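You operate a simulated robot arm through the tools that you are given. There is no shell and no other tool. Be economical: measure what you need, move in short steps, check, and stop when the job is done.

You are at the controls of a simulated two-armed robot. One attempt, no reset.

TASK
Put the blue sleeve on top of the rubber buffer. Put the green splice clip on the top of the black bench away on the right stand top. Shut the drawer of the black bench. Close the low drawer. Take the green width block and leave it on top of the teal tub. Take the brass fitting and put it on the top of the lift plate. Take the white-capped bare bottle and leave it on the right end of the film shelf. Close the lower drawer of the green bench. Take the white plastic block and put it on top of the grey tub. Put the white-capped track bottle on the top of the short steel bench away on the shelf behind the track. Open the upper drawer of the grey bench, put the blue spirit level from the inside of the upper drawer of the grey bench on the top of the side table and shut the drawer again. Take the grey hub ring on the top of the grey bench and put it away on the middle shelf of the reel rack. Take the grey cloth pad and put it on the ledge under door 7. Do these in any order. Set down upright: green splice clip, green width block, white-capped bare bottle, white-capped track bottle.

It is judged by the outcome, as a careful person would: the job done as asked, and still so three seconds after it is handed in. It fails if anything else is knocked over, pushed out of place, dropped, spilled or broken. Flat cloth is picked up by pressing the open fingertips on it (5 to 10 N) and closing them slowly along it; thin cloth reads only 2 to 8 mm in the jaws.

THE ROBOT
Two 6-joint arms with two-finger parallel grippers on one trunk, on a base that drives. Base frame: it is fixed to the floor where the robot stands at the start and does not move with it; the origin is under the middle of the robot, x ahead of it, y to its left, z up. Lengths are in m, angles in degrees, forces in N, time in s.
The left shoulder is at the start at [0.28, 0.185, 1.155], the right one opposite. With the tool pointing down near the work surface each hand reaches from about 0.26 to 0.56 m from the robot's upright axis, wherever it stands, measured 20 degrees to its own side. Places, roughly: blue sleeve (5x5x11 cm) [1, 0, 0.9]; blue spirit level (13x5x5 cm) [-6, 1.9, 0.7]; brass fitting (4x4x5 cm) [2, 3, 0.9]; drawer of the black bench [0.8, 0.9, 0.7]; green splice clip (9x4x4 cm) [0.8, -0.1, 0.9]; green width block (8x5x8 cm) [1.9, 2.6, 0.9]; grey cloth pad (7x7x4 cm) [-0.5, 4.9, 0.8]; grey hub ring (18x15x4 cm) [-6, 1.4, 0.9]; grey tub (11x11x10 cm) [-4.6, 9.6, 0.9]; ledge under door 7 (57x14 cm) [-4.14, 2.46, 0.66]; low drawer [0.4, -0.5, 0.2]; lower drawer of the green bench [-5.7, 8.4, 0.5]; middle shelf of the reel rack (40x17 cm) [3.26, 6.38, 1.1]; right end of the film shelf (15x16 cm) [-0.54, 2.84, 0.8]; right stand top [-3.3, 6.1, 0.8]; rubber buffer (7x7x5 cm) [0.7, -0.5, 0.9]; shelf behind the track (60x12 cm) [2.12, 7.62, 0.62]; teal tub (12x12x12 cm) [2.2, 4.2, 0.3]; top of the lift plate [0.7, -0.3, 1]; top of the side table [-5.3, 3.1, 0.9]; upper drawer of the grey bench [-6, 1.9, 0.7]; white plastic block (11x5x5 cm) [-4.9, 9.8, 0.9]; white-capped bare bottle (7x7x22 cm) [2, 2.7, 0.9]; white-capped track bottle (7x7x22 cm) [-4.8, 9.7, 0.9]. Payload 1.57 kg a hand.
Tool frame (each hand has its own): the origin (TCP) lies between the finger pads and is the grasp point; the fingertips stand 0.03 m ahead of it; z points along the fingers, y is the line along which they close. Largest opening 0.08 m; finger width 0.017, thickness 0.012; the body of the gripper, 0.04 by 0.082 m, starts 0.08 m behind the TCP.
Orientation is that of the tool frame in the base frame, as [roll, pitch, yaw] about the fixed x, y, z axes, in that order (R = Rz(yaw) Ry(pitch) Rx(roll)). With the fingers straight down and closing along the base's y, the tool's x points along the base's -x, its y along +y and its z along -z.

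THE INTERFACE
- The arms move only by the tool drive_tool. It takes "left_deltas", "right_deltas" or both (then of equal length, played together; a hand with none holds still); each is a list that holds one entry, the list of rows, each a list of 7 numbers: the shift along the tool's x, y, z in units of 20 mm (1.0 is 20 mm), then the turn, a rotation vector about the tool's x, y, z in units of 4 degrees (1.0 is 4 degrees), then the finger opening in cm, from 0 to 8. In form: [[[x, y, z, ax, ay, az, fingers], ...]]. A call has 1 to 12 rows; each row shifts and turns the commanded pose from where the row before left it, along the tool's axes as they then stand. A call with a number of a shift or a turn outside -1 to 1 is refused whole. A row lasts 0.2 s, in which the tool goes at most 0.05 m and 8.6 degrees; a call with a longer step from one row to the next is refused whole, and so is a gripper value outside its range. A pose out of reach is approached as far as the arm can. The call stops where the force on the tool passes 40 N (or 10 N more than at its start, if that is more) or the arm is blocked; 0.2 s more then pass. Each finger travels about 0.153 m/s and halts on what it meets, pressing with about 22 N; the grip force reading is that of the motor and also rises with nothing between the fingers. The clock runs only during rows and for 0.2 s after the last one: add rows that do not move to give the fingers time. It gives the time, the measured TCP pose, the force on the tool (base axes), the opening and the grip force at its end, in the units of the frame above (readings bear some noise), with the torque about the TCP (base axes, N m) and any sound that the robot's microphone picked up.
- Cameras (640 x 400 px; columns grow to the right, rows downward): "scene" is now at [0.2223, -0.0354, 1.587]; the picture's right is [-0.49, -0.87, 0.00], its down [-0.72, 0.41, -0.56] and it looks along [0.49, -0.27, -0.83] (base axes); focal length 272 px, centre (320, 200). "left" rides on the left gripper at [0.072, 0.007, -0.122] in its tool frame; the picture's right is [-0.09, 1.00, 0.00], its down [-0.84, -0.08, -0.54] and it looks along [-0.54, -0.05, 0.84] (tool axes); focal length 238 px, centre (320, 200). "right" rides on the right gripper at [0.072, -0.007, -0.122] in its tool frame; the picture's right is [0.09, 1.00, 0.00], its down [-0.84, 0.08, -0.54] and it looks along [-0.54, 0.05, 0.84] (tool axes); focal length 238 px, centre (320, 200). There is no depth. A picture from a camera that has moved, and an enlarged one, comes with that camera's place and axes in the base frame and with its lens.
- snapshot(camera): a new picture of that camera. It takes no simulated time.
- move_column(by): slides the trunk up (or, below 0, down) by that many m; the arms and the scene camera ride with it, the base frame stays. It gives what a move gives, with no picture.
- roll_base(legs): drives the robot by 1 to 6 legs, each [ahead, turn to the left] in m and degrees, along the robot's own axes; the way and the turn of a leg run together, so that a leg with both is an arc; at most 1.5 m and 180 degrees a leg. The arms and the cameras ride along, it lands a little off, and it stops where it bumps. It gives what a move gives.
- pan_tilt(pan, tilt): turns the head with the scene camera to pan (to the left, within 86 degrees either way) and tilt (down, from -29 to 69), counted from straight ahead of the robot. It gives what a move gives.
- zoom(camera, box): a new picture of the part [left, top, right, bottom] of that camera's present view, enlarged. It takes no simulated time.
- close_job(): hands the job in; it is judged then, once.

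Work in short steps. Places have to be worked out from the pictures, the camera data and where the tool is seen: move nearer, look again, correct. Check each grasp and each placing, and mend what went wrong. You have 577 turns and 370 pictures in all, those below and enlarged ones among them. Open the grippers and draw the arms clear of the work before you hand the job in, unless the task says otherwise; then end with one line.

The tools are called by a JSON object that holds its "op" and its "data". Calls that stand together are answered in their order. drive_tool: Moves the arms, as the interface text tells. Its arguments: {"type":"object","properties":{"left_deltas":{"type":"array","items":{"type":"array","items":{"type":"array","items":{"type":"number"}}}},"right_deltas":{"type":"array","items":{"type":"array","items":{"type":"array","items":{"type":"number"}}}}},"required":[]} The other tools are called the same way: move_column (by) slides the trunk up or down; roll_base (legs) drives the base; pan_tilt (pan, tilt) turns the head that bears the scene camera; snapshot (camera) takes a picture; zoom (camera, box) takes an enlarged picture of a part of a camera's view; close_job () hands the job in.

At the start:

```text
time_s: 0.0
left_ee_pos: [0.6135, -0.0333, 1.1931]
left_tcp_rot: [180.0, 0.0, 179.9]
left_force: [0.5, 0.0, -1.7]
left_wrist_torque: [0.01, -0.02, 0.01]
left_opening: 0.0798
left_grip_force: 0.0
right_ee_pos: [0.3637, -0.5078, 1.2219]
right_tcp_rot: [-180.0, 0.0, 180.0]
right_force: [0.3, 0.4, -0.3]
right_wrist_torque: [-0.02, -0.03, -0.02]
right_opening: 0.0802
right_grip_force: 0.0
trunk travel left (down, up): [-0.85, 0.14]
robot x, y, heading: [0.0014, -0.0005, -0.1]
head pan, tilt: [-29.4, 56.1]
```

scene: 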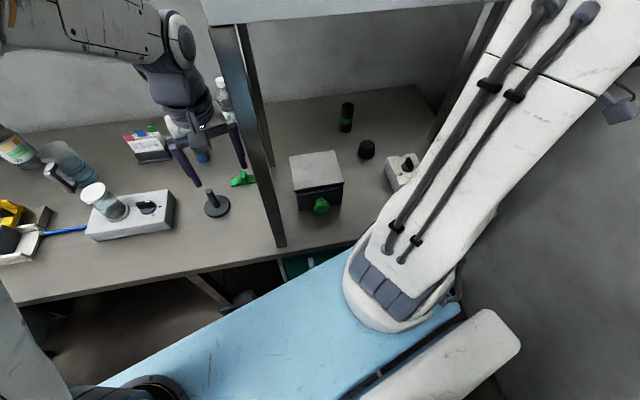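
right: 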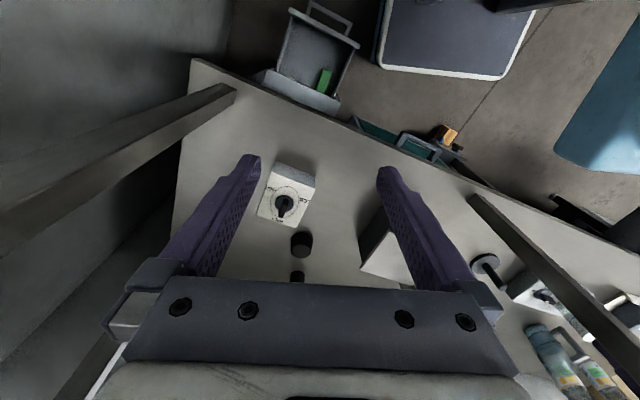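
left: 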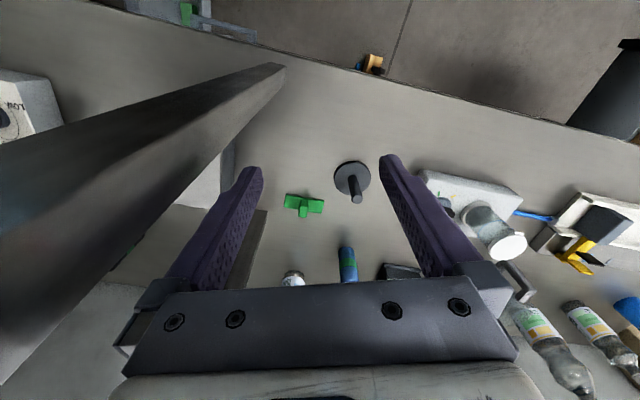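

I'll start by looking ahead and left at the bench, so I can see the drawer and the layout.

{"op": "pan_tilt", "data": {"pan": 40, "tilt": 40}}

{"op": "snapshot", "data": {"camera": "scene"}}

{"op": "pan_tilt", "data": {"pan": 0, "tilt": 20}}

{"op": "snapshot", "data": {"camera": "scene"}}

```text
time_s: 1.4
left_ee_pos: [0.6133, -0.0338, 1.1916]
left_tcp_rot: [-180.0, -0.1, -180.0]
left_force: [-0.6, -0.7, 0.1]
left_wrist_torque: [0.0, -0.03, 0.03]
left_opening: 0.0803
left_grip_force: 0.1
right_ee_pos: [0.365, -0.5094, 1.2221]
right_tcp_rot: [-180.0, 0.0, 180.0]
right_force: [-0.3, 0.9, 0.4]
right_wrist_torque: [0.0, 0.01, 0.03]
right_opening: 0.0802
right_grip_force: 0.0
trunk travel left (down, up): [-0.85, 0.14]
robot x, y, heading: [-0.0004, 0.0006, -0.2]
head pan, tilt: [40.0, 40.0]
```

```text
366 pictures are left
camera scene: at [0.2257, 0.054, 1.6091], right [0.64, -0.77, 0.0], down [-0.49, -0.41, -0.77], along [0.59, 0.49, -0.64], focal length 272 px, centre (320, 200)
```

scene: 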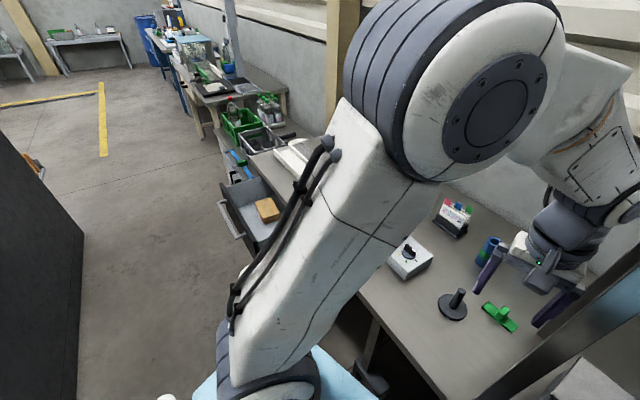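

```text
time_s: 2.5
left_ee_pos: [0.6142, -0.0328, 1.1922]
left_tcp_rot: [179.9, 0.1, 179.9]
left_force: [0.3, 0.5, -0.3]
left_wrist_torque: [-0.02, -0.03, 0.01]
left_opening: 0.08
left_grip_force: 0.2
right_ee_pos: [0.365, -0.5077, 1.2226]
right_tcp_rot: [180.0, -0.1, -179.9]
right_force: [0.6, -0.3, -0.2]
right_wrist_torque: [0.0, 0.01, 0.02]
right_opening: 0.0798
right_grip_force: 0.0
trunk travel left (down, up): [-0.85, 0.14]
robot x, y, heading: [0.0013, -0.0011, -0.0]
head pan, tilt: [0.0, 20.0]
```

```text
365 pictures are left
camera scene: at [0.2536, -0.0005, 1.6405], right [0.0, -1.0, 0.0], down [-0.34, 0.0, -0.94], along [0.94, 0.0, -0.34], focal length 272 px, centre (320, 200)
```

scene: 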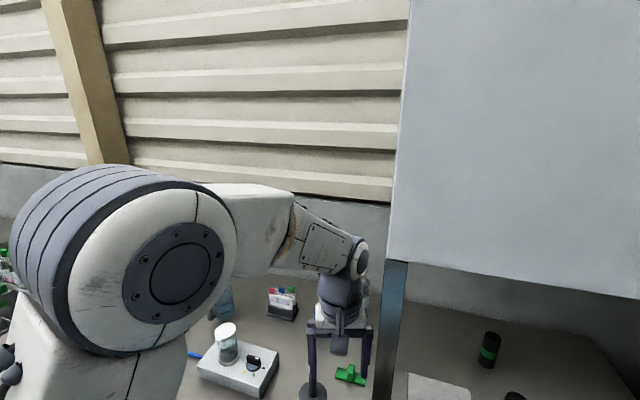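

I'll look straight down in front of the robot to see how much clearance the base has to the bench.

{"op": "pan_tilt", "data": {"pan": 0, "tilt": 69}}

{"op": "snapshot", "data": {"camera": "scene"}}

{"op": "pan_tilt", "data": {"pan": -60, "tilt": 60}}

{"op": "snapshot", "data": {"camera": "scene"}}

```text
time_s: 3.6
left_ee_pos: [0.6132, -0.033, 1.1923]
left_tcp_rot: [-180.0, 0.1, 180.0]
left_force: [0.6, 0.0, 0.2]
left_wrist_torque: [0.02, -0.02, 0.01]
left_opening: 0.0799
left_grip_force: 0.0
right_ee_pos: [0.3648, -0.5078, 1.2234]
right_tcp_rot: [-180.0, 0.0, -180.0]
right_force: [0.8, -0.3, 0.1]
right_wrist_torque: [0.0, -0.01, -0.02]
right_opening: 0.0802
right_grip_force: 0.1
trunk travel left (down, up): [-0.85, 0.14]
robot x, y, heading: [0.0005, 0.0031, -0.1]
head pan, tilt: [0.0, 68.8]
```

```text
364 pictures are left
camera scene: at [0.2165, -0.0006, 1.573], right [0.0, -1.0, 0.0], down [-0.93, 0.0, -0.36], along [0.36, 0.0, -0.93], focal length 272 px, centre (320, 200)
```

scene: 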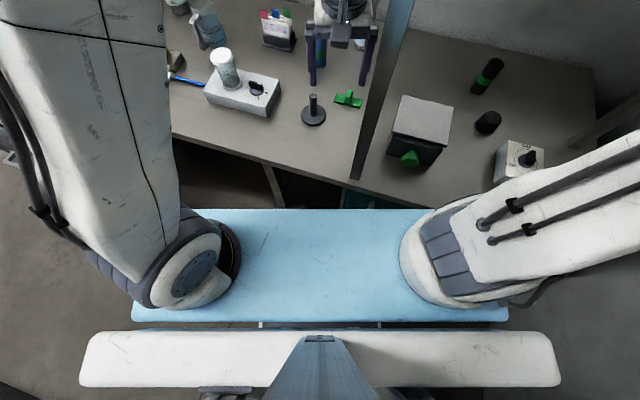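

```text
time_s: 5.0
left_ee_pos: [0.6137, -0.033, 1.1924]
left_tcp_rot: [-180.0, 0.0, -180.0]
left_force: [-0.8, -0.2, 0.4]
left_wrist_torque: [0.01, 0.03, -0.01]
left_opening: 0.0799
left_grip_force: 0.1
right_ee_pos: [0.3647, -0.5081, 1.2234]
right_tcp_rot: [-180.0, 0.0, 179.9]
right_force: [-0.2, -0.5, 1.0]
right_wrist_torque: [-0.03, -0.01, 0.05]
right_opening: 0.0802
right_grip_force: 0.2
trunk travel left (down, up): [-0.85, 0.14]
robot x, y, heading: [-0.0021, -0.0015, -0.2]
head pan, tilt: [-60.0, 60.0]
```

```text
363 pictures are left
camera scene: at [0.1939, -0.0583, 1.5823], right [-0.87, -0.5, 0.0], down [-0.43, 0.75, -0.5], along [0.25, -0.43, -0.87], focal length 272 px, centre (320, 200)
```

scene: 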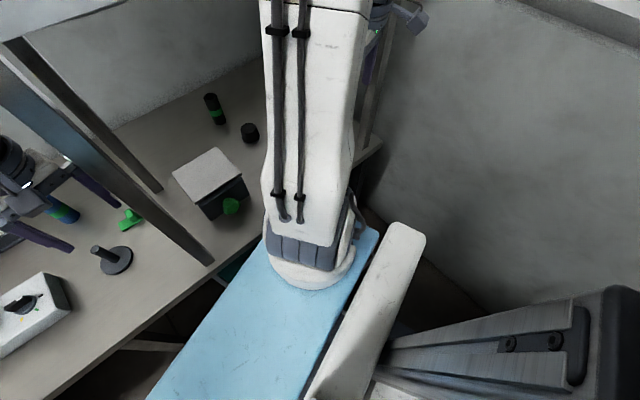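

The left hand is close to the shelf post at about (0.57,-0.09), and the sleeve is at about (0.98, 0.0). I'll move the left hand forward and a little left to test its reach.

{"op": "drive_tool", "data": {"left_deltas": [[[0, 1, 0, 0, 0, 0, 8], [0, 1, 0, 0, 0, 0, 8], [-1, 0, 0, 0, 0, 0, 8], [-1, 0, 0, 0, 0, 0, 8], [-1, 0, 0, 0, 0, 0, 8], [-1, 0, 0, 0, 0, 0, 8], [-1, 0, 0, 0, 0, 0, 8], [-1, 0, 0, 0, 0, 0, 8], [-1, 0, 0, 0, 0, 0, 8], [-1, 0, 0, 0, 0, 0, 8]]]}}

{"op": "snapshot", "data": {"camera": "left"}}

{"op": "pan_tilt", "data": {"pan": 0, "tilt": 45}}

{"op": "snapshot", "data": {"camera": "scene"}}

```text
time_s: 7.2
left_ee_pos: [0.7736, 0.0084, 1.1923]
left_tcp_rot: [180.0, -0.1, -180.0]
left_force: [0.2, 0.0, -1.2]
left_wrist_torque: [-0.01, -0.04, -0.02]
left_opening: 0.0798
left_grip_force: 0.1
right_ee_pos: [0.365, -0.5087, 1.2228]
right_tcp_rot: [180.0, 0.0, 180.0]
right_force: [-0.3, -0.5, 0.4]
right_wrist_torque: [0.01, 0.02, 0.05]
right_opening: 0.0801
right_grip_force: 0.0
trunk travel left (down, up): [-0.85, 0.14]
robot x, y, heading: [-0.0019, 0.0013, 0.0]
head pan, tilt: [-60.0, 60.0]
```

```text
362 pictures are left
camera left: at [0.6996, 0.0139, 1.3166], right [0.09, 1.0, 0.0], down [0.84, -0.08, 0.54], along [0.54, -0.05, -0.84], focal length 238 px, centre (320, 200)
```

left: 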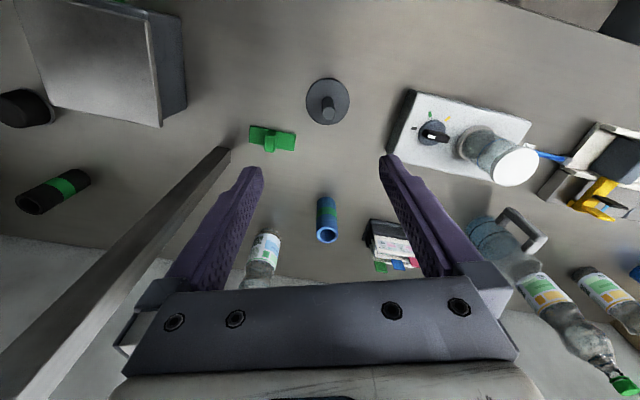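

```text
time_s: 8.4
left_ee_pos: [0.7722, 0.0083, 1.1927]
left_tcp_rot: [180.0, 0.0, 180.0]
left_force: [0.2, -0.3, -0.2]
left_wrist_torque: [-0.02, 0.01, 0.0]
left_opening: 0.08
left_grip_force: 0.1
right_ee_pos: [0.3646, -0.5084, 1.2232]
right_tcp_rot: [179.9, -0.1, -179.9]
right_force: [0.3, 0.5, -0.1]
right_wrist_torque: [0.02, -0.02, 0.0]
right_opening: 0.0798
right_grip_force: 0.1
trunk travel left (down, up): [-0.85, 0.14]
robot x, y, heading: [0.0, -0.0006, 0.1]
head pan, tilt: [0.0, 45.0]
```

```text
361 pictures are left
camera scene: at [0.2418, -0.0006, 1.6018], right [0.0, -1.0, 0.0], down [-0.71, 0.0, -0.71], along [0.71, 0.0, -0.71], focal length 272 px, centre (320, 200)
```

scene: 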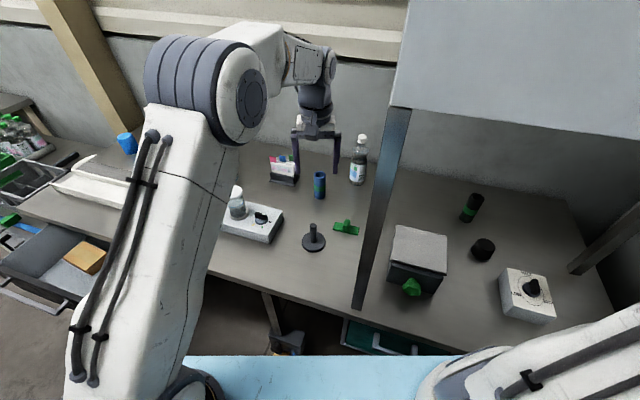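

The sleeve stands at about (0.98, 0.0) with its top near z 1.0. I'll move the left hand forward at this height to test the reach.

{"op": "drive_tool", "data": {"left_deltas": [[[-1, 0, 0, 0, 0, 0, 8], [-1, 0, 0, 0, 0, 0, 8], [-1, 0, 0, 0, 0, 0, 8], [-1, 0, 0, 0, 0, 0, 8], [-1, 0, 0, 0, 0, 0, 8], [-1, 0, 0, 0, 0, 0, 8], [-1, 0, 0, 0, 0, 0, 8], [-1, 0, 0, 0, 0, 0, 8], [-1, 0, 0, 0, 0, 0, 8], [-1, -0.4, 0, 0, 0, 0, 8]]]}}

```text
time_s: 10.7
left_ee_pos: [0.8635, 0.0221, 1.18]
left_tcp_rot: [180.0, 0.0, 180.0]
left_force: [-0.5, 0.2, 0.9]
left_wrist_torque: [-0.02, 0.01, -0.01]
left_opening: 0.0801
left_grip_force: 0.0
left hand out of reach, approached as far as the arm can: row 5, 6, 7, 8, 9, 10
right_ee_pos: [0.3644, -0.5087, 1.2234]
right_tcp_rot: [-180.0, -0.1, 180.0]
right_force: [0.1, -0.3, 0.2]
right_wrist_torque: [0.01, 0.01, 0.01]
right_opening: 0.0799
right_grip_force: 0.0
trunk travel left (down, up): [-0.85, 0.14]
robot x, y, heading: [0.0014, 0.0, 0.2]
head pan, tilt: [0.0, 45.0]
```

Straight down, the arm stops about 0.6 m from its shoulder. I'll tilt the tool 36° forward for the extra reach and check the picture.

{"op": "drive_tool", "data": {"left_deltas": [[[0.5, -0.5, 0, 0, -1, 0, 8], [0.5, -0.5, 0, 0, -1, 0, 8], [0, 0, 0, 0, -1, 0, 8], [0, 0, 0, 0, -1, 0, 8], [0, 0, 0, 0, -1, 0, 8], [0, 0, 0, 0, -1, 0, 8], [0, 0, 0, 0, -1, 0, 8], [0, 0, 0, 0, -1, 0, 8], [0, 0, 0, 0, -1, 0, 8], [0, 0, 0, 0, 0, 0, 8]]]}}

{"op": "snapshot", "data": {"camera": "left"}}

```text
time_s: 12.8
left_ee_pos: [0.968, -0.0437, 1.2285]
left_tcp_rot: [179.9, 35.9, -179.9]
left_force: [0.4, 0.8, 0.0]
left_wrist_torque: [0.05, 0.03, -0.01]
left_opening: 0.0802
left_grip_force: 0.0
left hand out of reach, approached as far as the arm can: row 1, 2, 3, 4, 5, 6, 7, 8, 9
right_ee_pos: [0.3652, -0.5072, 1.2236]
right_tcp_rot: [180.0, 0.0, 180.0]
right_force: [0.3, -0.1, 0.1]
right_wrist_torque: [0.02, -0.02, -0.02]
right_opening: 0.08
right_grip_force: 0.1
trunk travel left (down, up): [-0.85, 0.14]
robot x, y, heading: [0.0006, 0.0026, 0.2]
head pan, tilt: [0.0, 45.0]
```

```text
360 pictures are left
camera left: at [0.837, -0.0387, 1.2869], right [0.07, 1.0, 0.05], down [0.36, -0.08, 0.93], along [0.93, -0.05, -0.36], focal length 238 px, centre (320, 200)
```

left: 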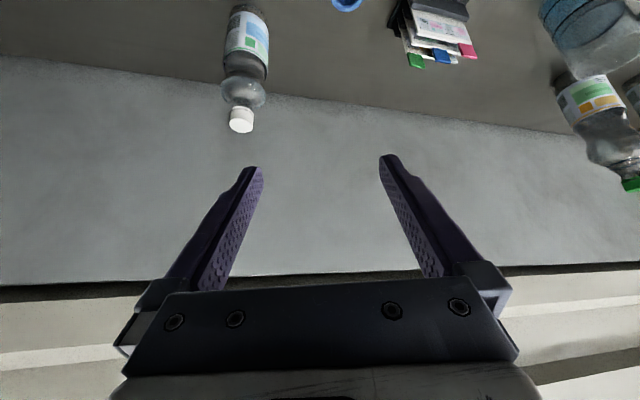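

The tilted tool can now reach. I'll lower it to about (0.94, 0.0, 1.04) and look.

{"op": "drive_tool", "data": {"left_deltas": [[[0.97, 0.31, 0.97, 0, 0, 0, 8], [0.97, 0.31, 0.97, 0, 0, 0, 8], [0.97, 0.31, 0.97, 0, 0, 0, 8], [0.97, 0.31, 0.97, 0, 0, 0, 8], [0.97, 0.31, 0.97, 0, 0, 0, 8], [0.97, 0.31, 0.97, 0, 0, 0, 8], [0.97, 0.31, 0.97, 0, 0, 0, 8], [0, 0, 0, 0, 0, 0, 8]]]}}

{"op": "snapshot", "data": {"camera": "left"}}

```text
time_s: 14.7
left_ee_pos: [0.9966, -0.0219, 1.0452]
left_tcp_rot: [179.9, 35.9, -180.0]
left_force: [-0.1, -0.2, 0.5]
left_wrist_torque: [-0.04, -0.01, 0.03]
left_opening: 0.0797
left_grip_force: 0.0
left hand out of reach, approached as far as the arm can: row 1, 2, 3, 4, 5, 6, 7
right_ee_pos: [0.3644, -0.5084, 1.2233]
right_tcp_rot: [180.0, -0.1, 180.0]
right_force: [-0.3, -0.2, -0.5]
right_wrist_torque: [0.02, -0.01, 0.0]
right_opening: 0.08
right_grip_force: 0.1
trunk travel left (down, up): [-0.85, 0.14]
robot x, y, heading: [0.0016, -0.0004, -0.2]
head pan, tilt: [0.0, 45.0]
```

```text
359 pictures are left
camera left: at [0.8658, -0.0171, 1.1045], right [0.07, 1.0, 0.05], down [0.36, -0.08, 0.93], along [0.93, -0.05, -0.36], focal length 238 px, centre (320, 200)
```

left: 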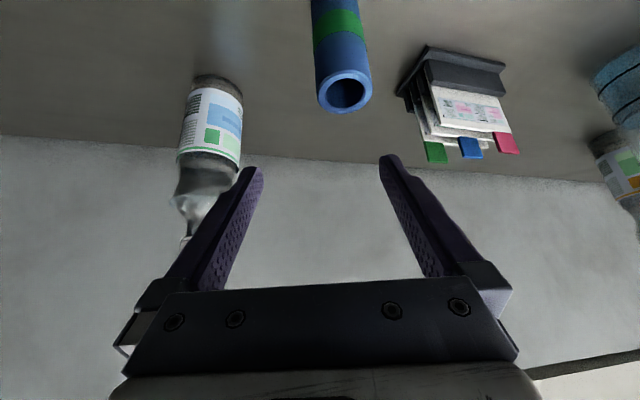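

The rim of the sleeve works out at about (0.975, -0.003). I'll pull back 5 cm and shift slightly in +y before lowering.

{"op": "drive_tool", "data": {"left_deltas": [[[0.7, 0.3, -0.49, 0, 0, 0, 8], [0.7, 0.3, -0.49, 0, 0, 0, 8], [0.7, 0.3, -0.49, 0, 0, 0, 8], [0, 0, 0, 0, 0, 0, 8]]]}}

{"op": "snapshot", "data": {"camera": "left"}}

```text
time_s: 15.7
left_ee_pos: [0.9457, -0.0058, 1.0445]
left_tcp_rot: [-179.9, 36.1, -180.0]
left_force: [-0.9, 0.4, 0.1]
left_wrist_torque: [0.01, 0.0, -0.03]
left_opening: 0.0799
left_grip_force: 0.0
left hand out of reach, approached as far as the arm can: row 1
right_ee_pos: [0.3647, -0.5077, 1.222]
right_tcp_rot: [180.0, -0.1, -180.0]
right_force: [0.0, -0.3, -0.5]
right_wrist_torque: [0.0, 0.01, 0.01]
right_opening: 0.0799
right_grip_force: 0.0
trunk travel left (down, up): [-0.85, 0.14]
robot x, y, heading: [-0.0015, -0.0001, 0.1]
head pan, tilt: [0.0, 45.0]
```

```text
358 pictures are left
camera left: at [0.815, 0.0006, 1.1021], right [0.07, 1.0, 0.05], down [0.36, -0.08, 0.93], along [0.93, -0.05, -0.36], focal length 238 px, centre (320, 200)
```

left: 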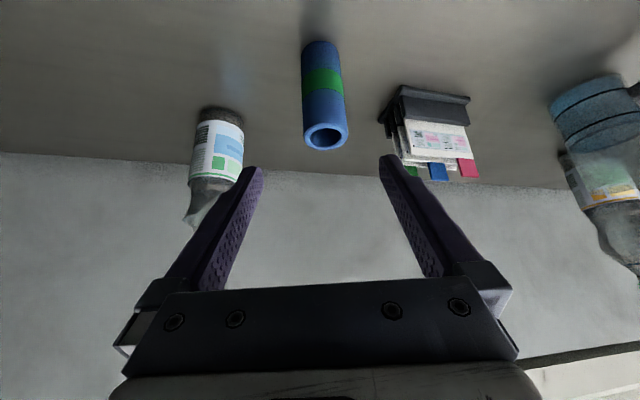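

Now I'll straddle the sleeve, with the TCP going to about (0.967, 0, 0.955), and then close.

{"op": "drive_tool", "data": {"left_deltas": [[[0.37, 0.06, 0.85, 0, 0, 0, 8], [0.37, 0.06, 0.85, 0, 0, 0, 8], [0.37, 0.06, 0.85, 0, 0, 0, 8], [0.37, 0.06, 0.85, 0, 0, 0, 8], [0.37, 0.06, 0.85, 0, 0, 0, 8], [0, 0, 0, 0, 0, 0, 8]]]}}

{"op": "snapshot", "data": {"camera": "left"}}

```text
time_s: 17.1
left_ee_pos: [0.966, 0.0013, 0.9522]
left_tcp_rot: [179.9, 36.0, 179.9]
left_force: [-0.2, 0.1, 0.2]
left_wrist_torque: [0.03, -0.01, 0.01]
left_opening: 0.0799
left_grip_force: 0.1
right_ee_pos: [0.3652, -0.5077, 1.2234]
right_tcp_rot: [-179.9, 0.1, 179.9]
right_force: [-0.7, 0.6, 0.6]
right_wrist_torque: [0.0, 0.02, -0.02]
right_opening: 0.0799
right_grip_force: 0.1
trunk travel left (down, up): [-0.85, 0.14]
robot x, y, heading: [-0.0001, -0.001, -0.0]
head pan, tilt: [0.0, 45.0]
```

```text
357 pictures are left
camera left: at [0.8356, 0.0065, 1.0109], right [0.07, 1.0, 0.05], down [0.36, -0.08, 0.93], along [0.93, -0.05, -0.36], focal length 238 px, centre (320, 200)
```

left: 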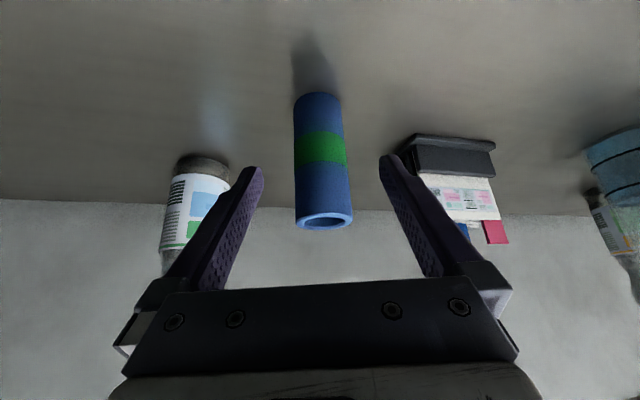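

Triangulating two views puts the sleeve at about x 1.0, with its top at 0.96, so the bench top is at about 0.856. I'll advance another 3 cm and go down 2.5 cm.

{"op": "drive_tool", "data": {"left_deltas": [[[-0.24, -0.05, 0.95, 0, 0, 0, 8], [-0.24, -0.05, 0.95, 0, 0, 0, 8], [0, 0, 0, 0, 0, 0, 8]]]}}

{"op": "snapshot", "data": {"camera": "left"}}

```text
time_s: 17.9
left_ee_pos: [0.9878, 0.0009, 0.928]
left_tcp_rot: [179.8, 35.9, 180.0]
left_force: [0.8, -0.1, 0.9]
left_wrist_torque: [0.02, -0.03, 0.04]
left_opening: 0.08
left_grip_force: 0.0
left hand out of reach, approached as far as the arm can: row 2
right_ee_pos: [0.365, -0.508, 1.2224]
right_tcp_rot: [179.9, 0.0, 180.0]
right_force: [0.0, 0.1, -0.3]
right_wrist_torque: [-0.03, 0.04, -0.04]
right_opening: 0.0802
right_grip_force: 0.1
trunk travel left (down, up): [-0.85, 0.14]
robot x, y, heading: [-0.0002, 0.0025, -0.0]
head pan, tilt: [0.0, 45.0]
```

```text
356 pictures are left
camera left: at [0.8578, 0.0067, 0.987], right [0.07, 1.0, 0.05], down [0.36, -0.08, 0.93], along [0.93, -0.05, -0.36], focal length 238 px, centre (320, 200)
```

left: 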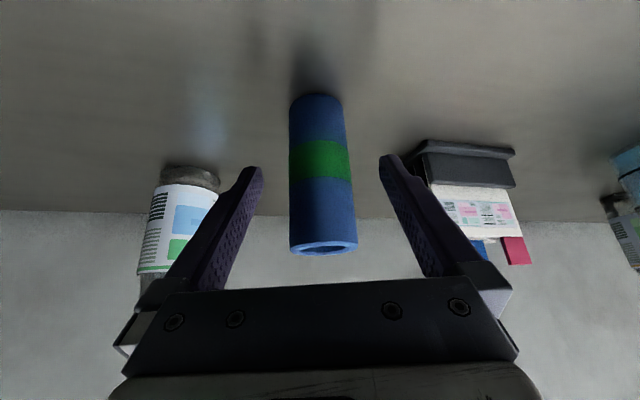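

The sleeve is between the pads, so I'll close on it.

{"op": "drive_tool", "data": {"left_deltas": [[[0, 0, 0, 0, 0, 0, 6], [0, 0, 0, 0, 0, 0, 4], [0, 0, 0, 0, 0, 0, 2], [0, 0, 0, 0, 0, 0, 0], [0, 0, 0, 0, 0, 0, 0]]]}}

{"op": "snapshot", "data": {"camera": "left"}}

```text
time_s: 19.1
left_ee_pos: [0.9898, -0.0007, 0.9283]
left_tcp_rot: [180.0, 36.1, -180.0]
left_force: [-1.0, -0.8, -1.8]
left_wrist_torque: [-0.02, 0.02, -0.01]
left_opening: 0.042
left_grip_force: 21.8
right_ee_pos: [0.3639, -0.508, 1.2231]
right_tcp_rot: [179.9, -0.1, 179.9]
right_force: [-0.1, 0.3, -0.5]
right_wrist_torque: [-0.01, 0.01, -0.01]
right_opening: 0.08
right_grip_force: 0.1
trunk travel left (down, up): [-0.85, 0.14]
robot x, y, heading: [0.0004, 0.0013, -0.0]
head pan, tilt: [0.0, 45.0]
```

```text
355 pictures are left
camera left: at [0.8578, 0.0064, 0.9873], right [0.07, 1.0, 0.05], down [0.36, -0.08, 0.93], along [0.93, -0.05, -0.36], focal length 238 px, centre (320, 200)
```

left: 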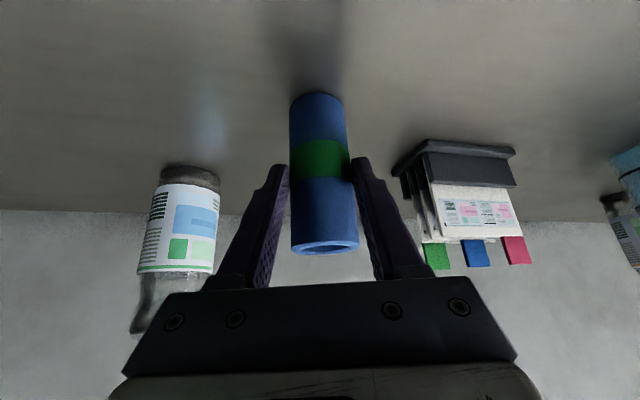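

I have the sleeve (opening 42 mm). I'll lift it 12 cm and then draw it back towards the robot.

{"op": "drive_tool", "data": {"left_deltas": [[[-0.6, 0, -0.8, 0, 0, 0, 0], [-0.6, 0, -0.8, 0, 0, 0, 0], [-0.6, 0, -0.8, 0, 0, 0, 0], [-0.6, 0, -0.8, 0, 0, 0, 0], [-0.6, 0, -0.8, 0, 0, 0, 0], [-0.6, 0, -0.8, 0, 0, 0, 0], [-0.6, 0.2, -0.8, 0, 0, 0, 0], [0.8, 0.2, -0.58, 0, 0, 0, 0], [0.8, 0.2, -0.58, 0, 0, 0, 0], [0.8, 0.2, -0.58, 0, 0, 0, 0], [0.8, 0.2, -0.58, 0, 0, 0, 0], [0.8, 0.2, -0.58, 0, 0, 0, 0]]]}}

{"op": "snapshot", "data": {"camera": "left"}}

```text
time_s: 21.6
left_ee_pos: [0.8929, 0.0237, 1.0694]
left_tcp_rot: [180.0, 36.0, 179.9]
left_force: [0.1, 0.7, -0.2]
left_wrist_torque: [0.03, 0.04, 0.0]
left_opening: 0.0417
left_grip_force: 21.7
right_ee_pos: [0.3644, -0.5084, 1.2217]
right_tcp_rot: [-180.0, 0.1, -180.0]
right_force: [0.3, 0.9, -1.1]
right_wrist_torque: [-0.01, 0.01, 0.0]
right_opening: 0.08
right_grip_force: 0.0
trunk travel left (down, up): [-0.85, 0.14]
robot x, y, heading: [0.0015, 0.0017, 0.0]
head pan, tilt: [0.0, 45.0]
```

```text
354 pictures are left
camera left: at [0.7614, 0.0299, 1.1284], right [0.07, 1.0, 0.05], down [0.36, -0.08, 0.93], along [0.93, -0.05, -0.36], focal length 238 px, centre (320, 200)
```

left: 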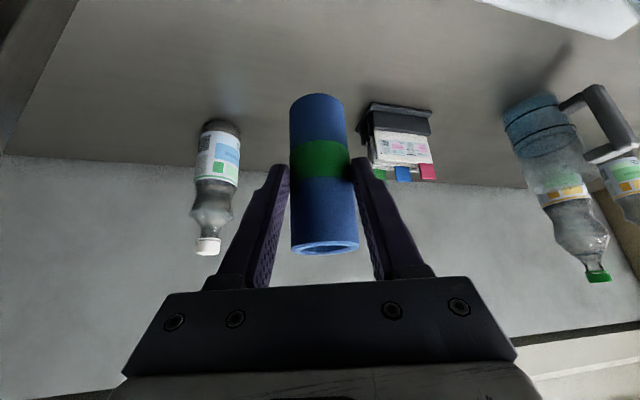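

The sleeve is held firmly. Before backing away, I'll check both sides and as far behind as the head can see.

{"op": "pan_tilt", "data": {"pan": 86, "tilt": 25}}

{"op": "snapshot", "data": {"camera": "scene"}}

{"op": "pan_tilt", "data": {"pan": -86, "tilt": 35}}

{"op": "snapshot", "data": {"camera": "scene"}}

```text
time_s: 23.2
left_ee_pos: [0.8926, 0.0243, 1.0701]
left_tcp_rot: [180.0, 36.0, -179.9]
left_force: [-0.5, 0.7, -1.5]
left_wrist_torque: [0.04, 0.02, 0.02]
left_opening: 0.0421
left_grip_force: 22.0
right_ee_pos: [0.3639, -0.5086, 1.222]
right_tcp_rot: [180.0, 0.0, 180.0]
right_force: [-0.2, -0.2, 0.3]
right_wrist_torque: [-0.01, 0.01, -0.02]
right_opening: 0.0803
right_grip_force: 0.0
trunk travel left (down, up): [-0.85, 0.14]
robot x, y, heading: [-0.0046, -0.002, -0.0]
head pan, tilt: [85.9, 25.0]
```

```text
353 pictures are left
camera scene: at [0.1672, 0.0913, 1.6324], right [1.0, -0.07, 0.0], down [-0.03, -0.42, -0.91], along [0.06, 0.9, -0.42], focal length 272 px, centre (320, 200)
```

scene: 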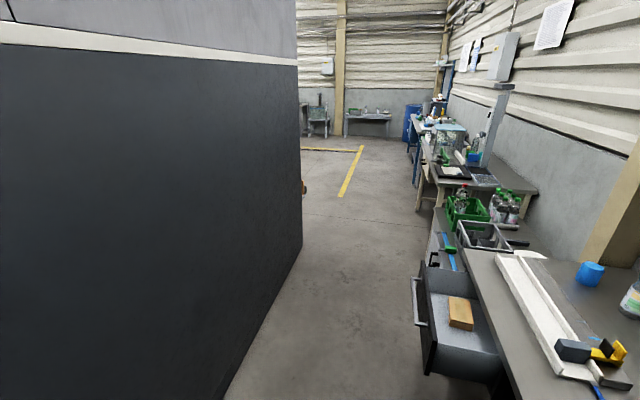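

```text
time_s: 25.9
left_ee_pos: [0.8931, 0.0241, 1.0693]
left_tcp_rot: [-180.0, 36.0, 179.9]
left_force: [-0.5, 0.1, -0.9]
left_wrist_torque: [0.03, 0.0, 0.0]
left_opening: 0.0421
left_grip_force: 22.2
right_ee_pos: [0.364, -0.5082, 1.2223]
right_tcp_rot: [-180.0, 0.0, 180.0]
right_force: [0.2, -0.6, 0.6]
right_wrist_torque: [0.02, -0.03, 0.0]
right_opening: 0.08
right_grip_force: 0.1
trunk travel left (down, up): [-0.85, 0.14]
robot x, y, heading: [-0.0027, 0.0016, -0.1]
head pan, tilt: [-85.9, 35.0]
```

```text
352 pictures are left
camera scene: at [0.1669, -0.0884, 1.6166], right [-1.0, -0.07, 0.0], down [-0.04, 0.57, -0.82], along [0.06, -0.82, -0.57], focal length 272 px, centre (320, 200)
```

scene: 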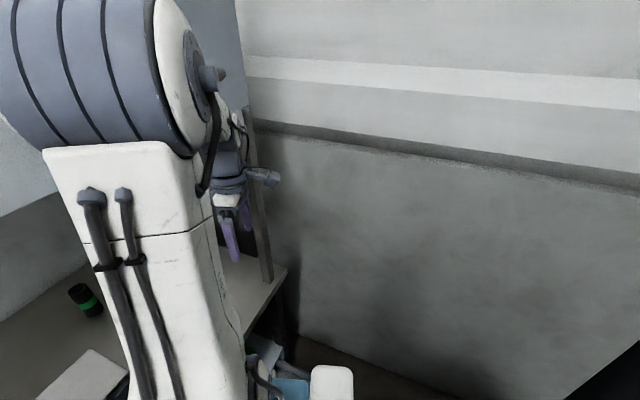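

A tall cabinet stands behind me at about n=-0.6 (n is depth into the bench, which is yawed about -18.7°). The aisle is about 1.15 m wide, so I'll back up only 0.15 m.

{"op": "roll_base", "data": {"legs": [[-0.15, 0]]}}

{"op": "drive_tool", "data": {"left_deltas": [[[0.8, 0.1, -0.58, 0, 0, 0, 0], [0.8, 0.1, -0.58, 0, 0, 0, 0], [0.8, 0.1, -0.58, 0, 0, 0, 0], [0.8, 0.1, -0.58, 0, 0, 0, 0], [0.8, 0.1, -0.58, 0, 0, 0, 0], [0.8, 0.1, -0.58, 0, 0, 0, 0], [0.8, 0.1, -0.58, 0, 1, 0, 0], [0.8, 0.1, -0.58, 0, 1, 0, 0], [0.8, 0.3, -0.5, 0, 1, 0, 0], [0.8, 0.3, -0.5, 0, 1, 0, 0], [0.8, 0.3, -0.4, 0, 1, 0, 0], [0.8, 0.3, -0.4, 0, 1, 0, 0]]]}}

```text
time_s: 27.2
left_ee_pos: [0.7426, 0.0253, 1.07]
left_tcp_rot: [180.0, 36.0, -179.8]
left_force: [1.0, 0.2, -1.0]
left_wrist_torque: [0.02, 0.05, -0.02]
left_opening: 0.0419
left_grip_force: 22.2
right_ee_pos: [0.2167, -0.5078, 1.2222]
right_tcp_rot: [-179.9, -0.1, -179.9]
right_force: [-0.9, -0.5, -0.1]
right_wrist_torque: [0.01, 0.04, -0.02]
right_opening: 0.0799
right_grip_force: 0.1
trunk travel left (down, up): [-0.85, 0.14]
robot x, y, heading: [-0.1495, 0.0012, -0.1]
head pan, tilt: [-85.9, 35.0]
```

```text
time_s: 29.8
left_ee_pos: [0.5115, 0.0653, 1.081]
left_tcp_rot: [-179.9, 12.0, -179.9]
left_force: [0.3, 0.6, -1.3]
left_wrist_torque: [-0.01, -0.04, 0.0]
left_opening: 0.0418
left_grip_force: 22.5
right_ee_pos: [0.2143, -0.5074, 1.2227]
right_tcp_rot: [-180.0, 0.1, -179.9]
right_force: [0.9, 0.7, -0.9]
right_wrist_torque: [0.01, -0.01, 0.01]
right_opening: 0.0804
right_grip_force: 0.0
trunk travel left (down, up): [-0.85, 0.14]
robot x, y, heading: [-0.1497, -0.0026, 0.1]
head pan, tilt: [-85.9, 35.0]
```

{"op": "drive_tool", "data": {"left_deltas": [[[1, 0.9, 0, 0, 1, 0, 0], [1, 0.9, 0, 0, 1, 0, 0], [1, 0.9, 0, 0, 1, 0, 0], [1, 0.9, 0, 0, 0, 0, 0], [1, 0.9, 0, 0, 0, 0, 0], [1, 0.9, 0, 0, 0, 0, 0], [1, 0.9, 0, 0, 0, 0, 0], [0, 0.9, 0, 0, 0, 0, 0]]]}}

{"op": "roll_base", "data": {"legs": [[0, -19]]}}

{"op": "pan_tilt", "data": {"pan": -35, "tilt": 60}}

{"op": "snapshot", "data": {"camera": "scene"}}

{"op": "snapshot", "data": {"camera": "right"}}

```text
time_s: 31.6
left_ee_pos: [0.3729, 0.2088, 1.074]
left_tcp_rot: [-180.0, 0.0, 180.0]
left_force: [0.2, -0.7, -1.2]
left_wrist_torque: [0.01, 0.0, 0.0]
left_opening: 0.0418
left_grip_force: 22.4
right_ee_pos: [0.215, -0.5079, 1.2235]
right_tcp_rot: [180.0, 0.0, -179.9]
right_force: [0.7, 0.7, -0.4]
right_wrist_torque: [-0.02, 0.0, 0.03]
right_opening: 0.0801
right_grip_force: 0.0
trunk travel left (down, up): [-0.85, 0.14]
robot x, y, heading: [-0.1515, 0.0026, 0.1]
head pan, tilt: [-85.9, 35.0]
```

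```text
time_s: 33.1
left_ee_pos: [0.4137, 0.0242, 1.072]
left_tcp_rot: [-179.9, -0.1, 160.9]
left_force: [-0.2, 1.2, 0.1]
left_wrist_torque: [0.01, 0.01, -0.01]
left_opening: 0.0416
left_grip_force: 21.9
right_ee_pos: [0.0276, -0.6004, 1.2229]
right_tcp_rot: [-180.0, 0.0, 160.9]
right_force: [0.0, 0.4, 1.1]
right_wrist_torque: [0.0, 0.02, 0.01]
right_opening: 0.08
right_grip_force: 0.1
trunk travel left (down, up): [-0.85, 0.14]
robot x, y, heading: [-0.1485, -0.0023, -19.2]
head pan, tilt: [-85.9, 35.0]
```

```text
time_s: 34.3
left_ee_pos: [0.4137, 0.0242, 1.074]
left_tcp_rot: [180.0, -0.1, 160.9]
left_force: [-0.3, 0.2, -1.1]
left_wrist_torque: [0.0, 0.02, 0.01]
left_opening: 0.0419
left_grip_force: 22.4
right_ee_pos: [0.0282, -0.5998, 1.2223]
right_tcp_rot: [-180.0, -0.1, 160.9]
right_force: [0.4, 0.2, 0.1]
right_wrist_torque: [-0.03, -0.01, 0.02]
right_opening: 0.0802
right_grip_force: 0.0
trunk travel left (down, up): [-0.85, 0.14]
robot x, y, heading: [-0.149, -0.0002, -19.1]
head pan, tilt: [-35.0, 60.0]
```

```text
351 pictures are left
camera scene: at [0.0408, -0.1075, 1.5824], right [-0.81, -0.58, 0.0], down [-0.51, 0.7, -0.5], along [0.29, -0.41, -0.87], focal length 272 px, centre (320, 200)
```

scene: 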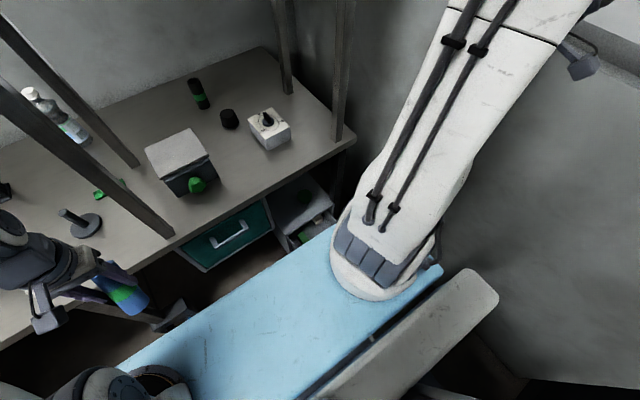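

```text
350 pictures are left
camera right: at [-0.0404, -0.5821, 1.3443], right [0.24, 0.97, 0.0], down [0.82, -0.2, 0.54], along [0.53, -0.13, -0.84], focal length 238 px, centre (320, 200)
```

right: 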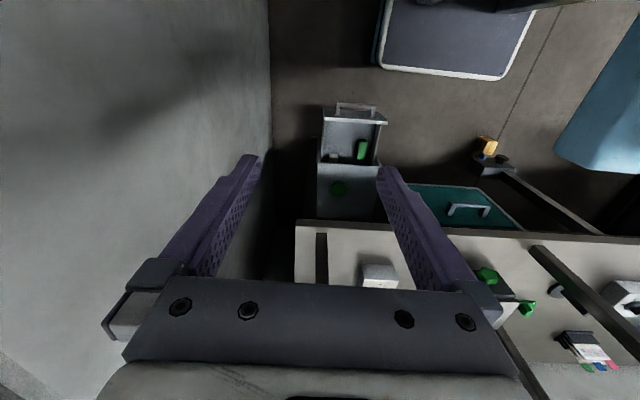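

Now I'm square to the bench. The open low drawer's front is about 0.55 m ahead and 0.34 m to the right, and needs pushing about 0.2 m. I'll lower the trunk.

{"op": "move_column", "data": {"by": -0.62}}

{"op": "snapshot", "data": {"camera": "right"}}

{"op": "snapshot", "data": {"camera": "scene"}}

```text
refused: -0.62 is not a number from -0.4 to 0.4
```

```text
349 pictures are left
camera right: at [-0.0404, -0.5821, 1.3443], right [0.24, 0.97, 0.0], down [0.82, -0.2, 0.54], along [0.53, -0.13, -0.84], focal length 238 px, centre (320, 200)
```

right: 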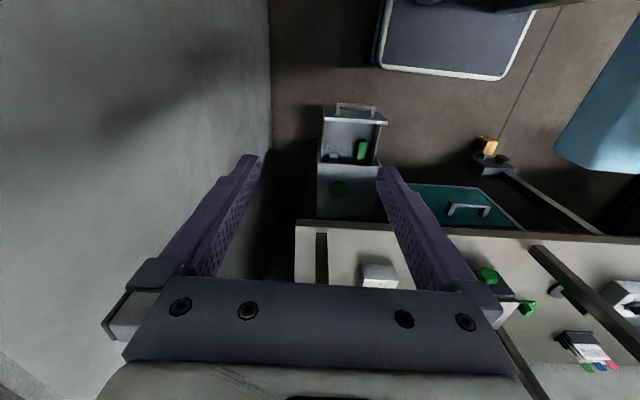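

```text
348 pictures are left
camera scene: at [0.0408, -0.1075, 1.5824], right [-0.81, -0.58, 0.0], down [-0.51, 0.7, -0.5], along [0.29, -0.41, -0.87], focal length 272 px, centre (320, 200)
```

scene: 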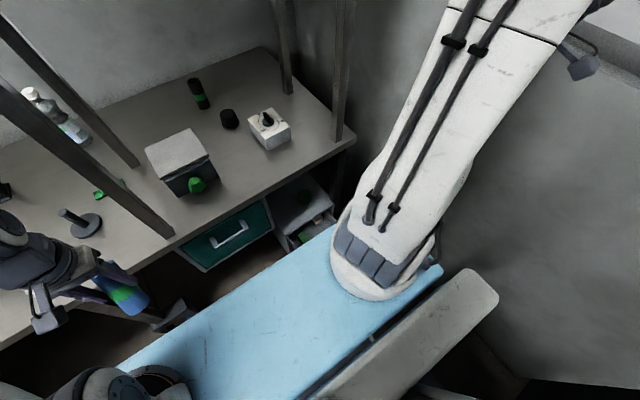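

The limit is 0.4 m per call, so I'll lower in two steps.

{"op": "move_column", "data": {"by": -0.35}}

{"op": "move_column", "data": {"by": -0.3}}

{"op": "snapshot", "data": {"camera": "right"}}

{"op": "snapshot", "data": {"camera": "scene"}}

```text
time_s: 37.7
left_ee_pos: [0.4123, 0.0239, 0.723]
left_tcp_rot: [-179.9, -0.1, 160.8]
left_force: [0.5, 0.6, -1.2]
left_wrist_torque: [0.0, 0.01, -0.04]
left_opening: 0.0416
left_grip_force: 21.8
right_ee_pos: [0.0288, -0.5997, 0.873]
right_tcp_rot: [-180.0, 0.0, 160.9]
right_force: [-0.2, 0.5, -0.4]
right_wrist_torque: [0.02, -0.01, -0.01]
right_opening: 0.08
right_grip_force: 0.1
trunk travel left (down, up): [-0.5, 0.49]
robot x, y, heading: [-0.1503, 0.0013, -19.3]
head pan, tilt: [-35.0, 60.0]
```

```text
time_s: 40.7
left_ee_pos: [0.4131, 0.0241, 0.4236]
left_tcp_rot: [179.9, -0.1, 160.9]
left_force: [-0.6, -0.5, -0.3]
left_wrist_torque: [-0.01, 0.04, -0.04]
left_opening: 0.0416
left_grip_force: 22.3
right_ee_pos: [0.0289, -0.5997, 0.5725]
right_tcp_rot: [180.0, 0.1, 160.9]
right_force: [-0.3, -0.2, -0.5]
right_wrist_torque: [0.03, -0.06, 0.02]
right_opening: 0.0798
right_grip_force: 0.1
trunk travel left (down, up): [-0.2, 0.79]
robot x, y, heading: [-0.1486, 0.0015, -19.4]
head pan, tilt: [-35.0, 60.0]
```

```text
347 pictures are left
camera right: at [-0.0404, -0.5821, 0.6943], right [0.24, 0.97, 0.0], down [0.82, -0.2, 0.54], along [0.53, -0.13, -0.84], focal length 238 px, centre (320, 200)
```

right: 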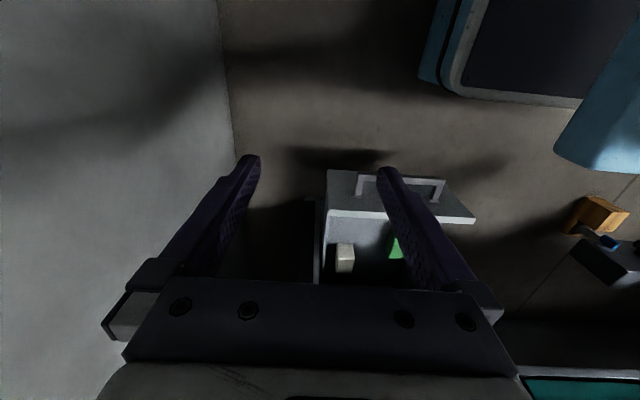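

```text
346 pictures are left
camera scene: at [0.0408, -0.1074, 0.9324], right [-0.81, -0.58, 0.0], down [-0.51, 0.7, -0.5], along [0.29, -0.41, -0.87], focal length 272 px, centre (320, 200)
```

scene: 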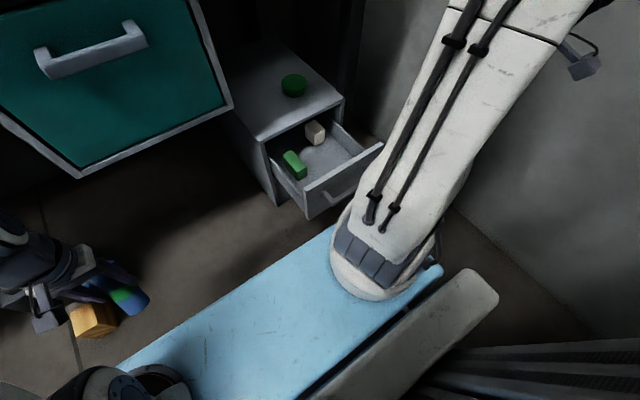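

Two views put the drawer front's top edge at z≈0.375, about 0.53 m ahead and 0.35 m right. I'll bring the right hand, fingers closed and pointing down, to just in front of it.

{"op": "drive_tool", "data": {"right_deltas": [[[-0.4, 1, 0, 0, 0, 0, 6], [-0.4, 1, 0, 0, 0, 0, 4], [-0.4, 1, 0, 0, 0, 0, 2], [-0.4, 1, 0, 0, 0, 0, 0], [-0.4, 1, 0, 0, 0, 0, 0], [-0.4, 1, 0, 0, 0, 0, 0], [-0.4, 1, 0, 0, 0, 0, 0], [0, 0.5, 0.5, 0, 0, 0, 0], [0, 0, 1, 0, 0, 0, 0], [0, 0, 1, 0, 0, 0, 0], [0, 0, 1, 0, 0, 0, 0], [0, 0, 1, 0, 0, 0, 0]]]}}

{"op": "snapshot", "data": {"camera": "right"}}

{"op": "snapshot", "data": {"camera": "scene"}}

```text
time_s: 43.3
left_ee_pos: [0.4137, 0.0247, 0.4229]
left_tcp_rot: [-180.0, -0.1, 160.9]
left_force: [-0.3, 0.3, -1.1]
left_wrist_torque: [-0.02, 0.0, -0.01]
left_opening: 0.0417
left_grip_force: 21.9
right_ee_pos: [0.1305, -0.4782, 0.4841]
right_tcp_rot: [179.9, -0.1, 160.9]
right_force: [-0.4, -0.5, 0.6]
right_wrist_torque: [0.04, -0.03, 0.0]
right_opening: 0.0
right_grip_force: 21.1
right hand out of reach, approached as far as the arm can: row 12
trunk travel left (down, up): [-0.2, 0.79]
robot x, y, heading: [-0.147, 0.0016, -19.0]
head pan, tilt: [-35.0, 60.0]
```

```text
345 pictures are left
camera right: at [0.0625, -0.4606, 0.6054], right [0.24, 0.97, 0.0], down [0.82, -0.2, 0.54], along [0.53, -0.13, -0.84], focal length 238 px, centre (320, 200)
```

right: 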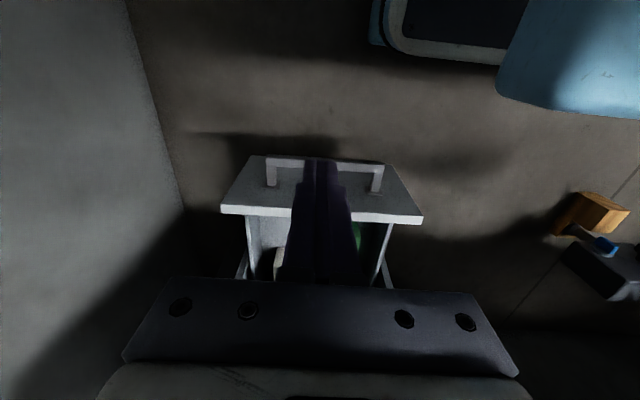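

```text
344 pictures are left
camera scene: at [0.0408, -0.1073, 0.9324], right [-0.81, -0.58, 0.0], down [-0.51, 0.7, -0.5], along [0.29, -0.41, -0.87], focal length 272 px, centre (320, 200)
```

scene: 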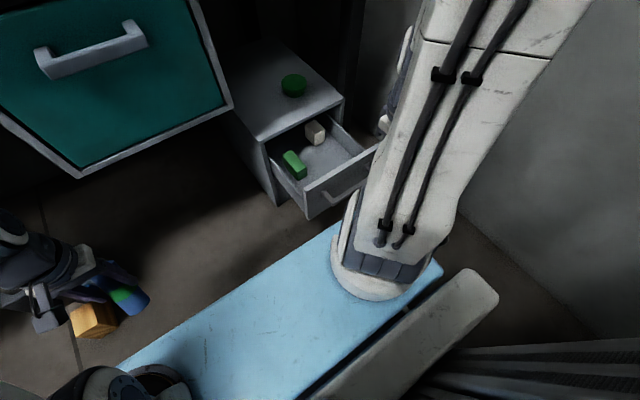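

The arm can't go lower at this trunk height, so I'll lower the trunk 0.12 m to put the fingertips at z≈0.33.

{"op": "move_column", "data": {"by": -0.12}}

{"op": "drive_tool", "data": {"right_deltas": [[[-1, 0, 0, 0, 0, 0, 0], [-1, 0, 0, 0, 0, 0, 0], [-1, 0, 0, 0, 0, 0, 0], [-1, 0, 0, 0, 0, 0, 0], [-0.5, 0, 0, 0, 0, 0, 0], [-0.5, 0, 0, 0, 0, 0, 0], [-0.5, 0, 0, 0, 0, 0, 0]]]}}

{"op": "snapshot", "data": {"camera": "right"}}

```text
time_s: 44.8
left_ee_pos: [0.4131, 0.0252, 0.3041]
left_tcp_rot: [180.0, -0.2, 161.0]
left_force: [-0.3, 1.0, 0.0]
left_wrist_torque: [0.0, 0.01, 0.01]
left_opening: 0.042
left_grip_force: 21.6
right_ee_pos: [0.131, -0.4773, 0.3648]
right_tcp_rot: [179.8, -0.1, 160.9]
right_force: [0.3, 0.2, 0.3]
right_wrist_torque: [0.02, 0.0, 0.0]
right_opening: 0.0
right_grip_force: 20.6
trunk travel left (down, up): [-0.08, 0.91]
robot x, y, heading: [-0.1459, -0.004, -19.2]
head pan, tilt: [-35.0, 60.0]
```

```text
time_s: 46.4
left_ee_pos: [0.4132, 0.025, 0.3029]
left_tcp_rot: [-180.0, 0.0, 161.0]
left_force: [0.0, -0.8, -0.4]
left_wrist_torque: [0.02, 0.01, 0.0]
left_opening: 0.0418
left_grip_force: 22.1
right_ee_pos: [0.2351, -0.514, 0.3631]
right_tcp_rot: [179.9, -0.1, 161.0]
right_force: [-0.4, 0.2, -0.3]
right_wrist_torque: [0.0, -0.03, -0.03]
right_opening: 0.0002
right_grip_force: 21.5
trunk travel left (down, up): [-0.08, 0.91]
robot x, y, heading: [-0.1521, -0.0022, -19.2]
head pan, tilt: [-35.0, 60.0]
```

```text
343 pictures are left
camera right: at [0.1664, -0.4964, 0.4851], right [0.24, 0.97, 0.0], down [0.82, -0.2, 0.54], along [0.53, -0.13, -0.84], focal length 238 px, centre (320, 200)
```

right: 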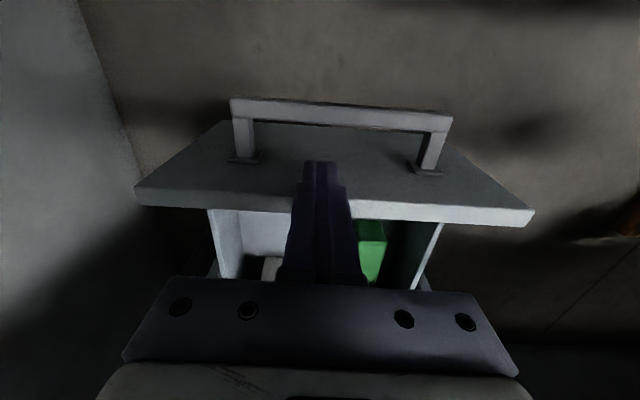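

No contact yet. I'll check with the scene camera how the fingertip sits relative to the drawer's top edge.

{"op": "snapshot", "data": {"camera": "scene"}}

```text
342 pictures are left
camera scene: at [0.0408, -0.1074, 0.8123], right [-0.81, -0.58, 0.0], down [-0.51, 0.7, -0.5], along [0.29, -0.41, -0.87], focal length 272 px, centre (320, 200)
```

scene: 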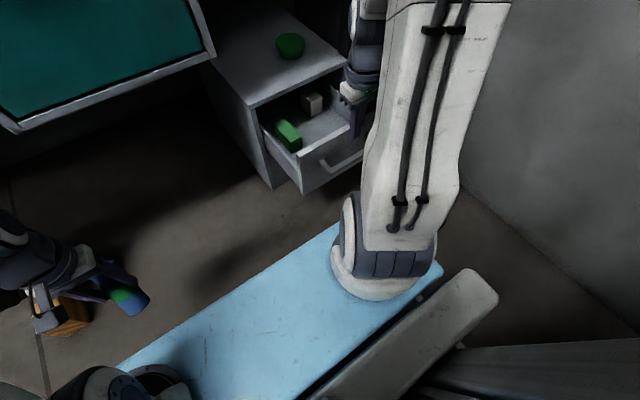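

The drawer's top edge is at z≈0.36 and n≈0.40, so contact is imminent. I'll lower 1 cm and push forward.

{"op": "drive_tool", "data": {"right_deltas": [[[0, 0, 0.5, 0, 0, 0, 0], [-0.6, 0, 0, 0, 0, 0, 0], [-0.6, 0, 0, 0, 0, 0, 0], [-0.6, 0, 0, 0, 0, 0, 0], [-0.6, 0, 0, 0, 0, 0, 0], [-0.6, 0, 0, 0, 0, 0, 0], [-0.6, 0, 0, 0, 0, 0, 0], [-0.6, 0, 0, 0, 0, 0, 0]]]}}

{"op": "snapshot", "data": {"camera": "right"}}

```text
time_s: 48.2
left_ee_pos: [0.4135, 0.0256, 0.3019]
left_tcp_rot: [-179.9, 0.0, 160.9]
left_force: [0.6, 0.3, -0.2]
left_wrist_torque: [0.02, 0.03, -0.04]
left_opening: 0.0418
left_grip_force: 22.6
right_ee_pos: [0.3135, -0.5424, 0.3547]
right_tcp_rot: [179.9, -0.2, 160.9]
right_force: [-0.3, -0.3, 0.1]
right_wrist_torque: [-0.02, 0.02, 0.01]
right_opening: 0.0001
right_grip_force: 21.2
trunk travel left (down, up): [-0.08, 0.91]
robot x, y, heading: [-0.146, 0.0018, -19.1]
head pan, tilt: [-35.0, 60.0]
```

```text
341 pictures are left
camera right: at [0.2454, -0.5242, 0.4765], right [0.24, 0.97, 0.0], down [0.82, -0.2, 0.54], along [0.53, -0.13, -0.84], focal length 238 px, centre (320, 200)
```

right: 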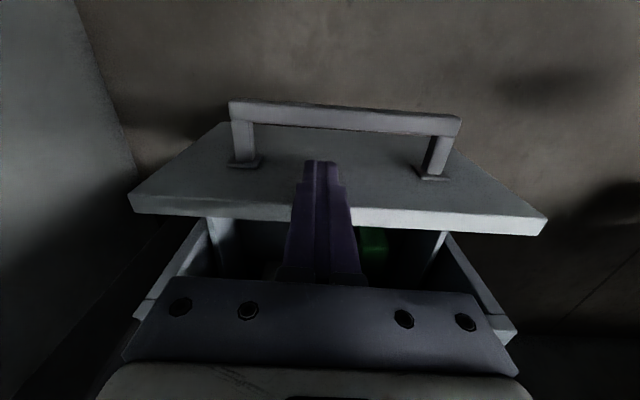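

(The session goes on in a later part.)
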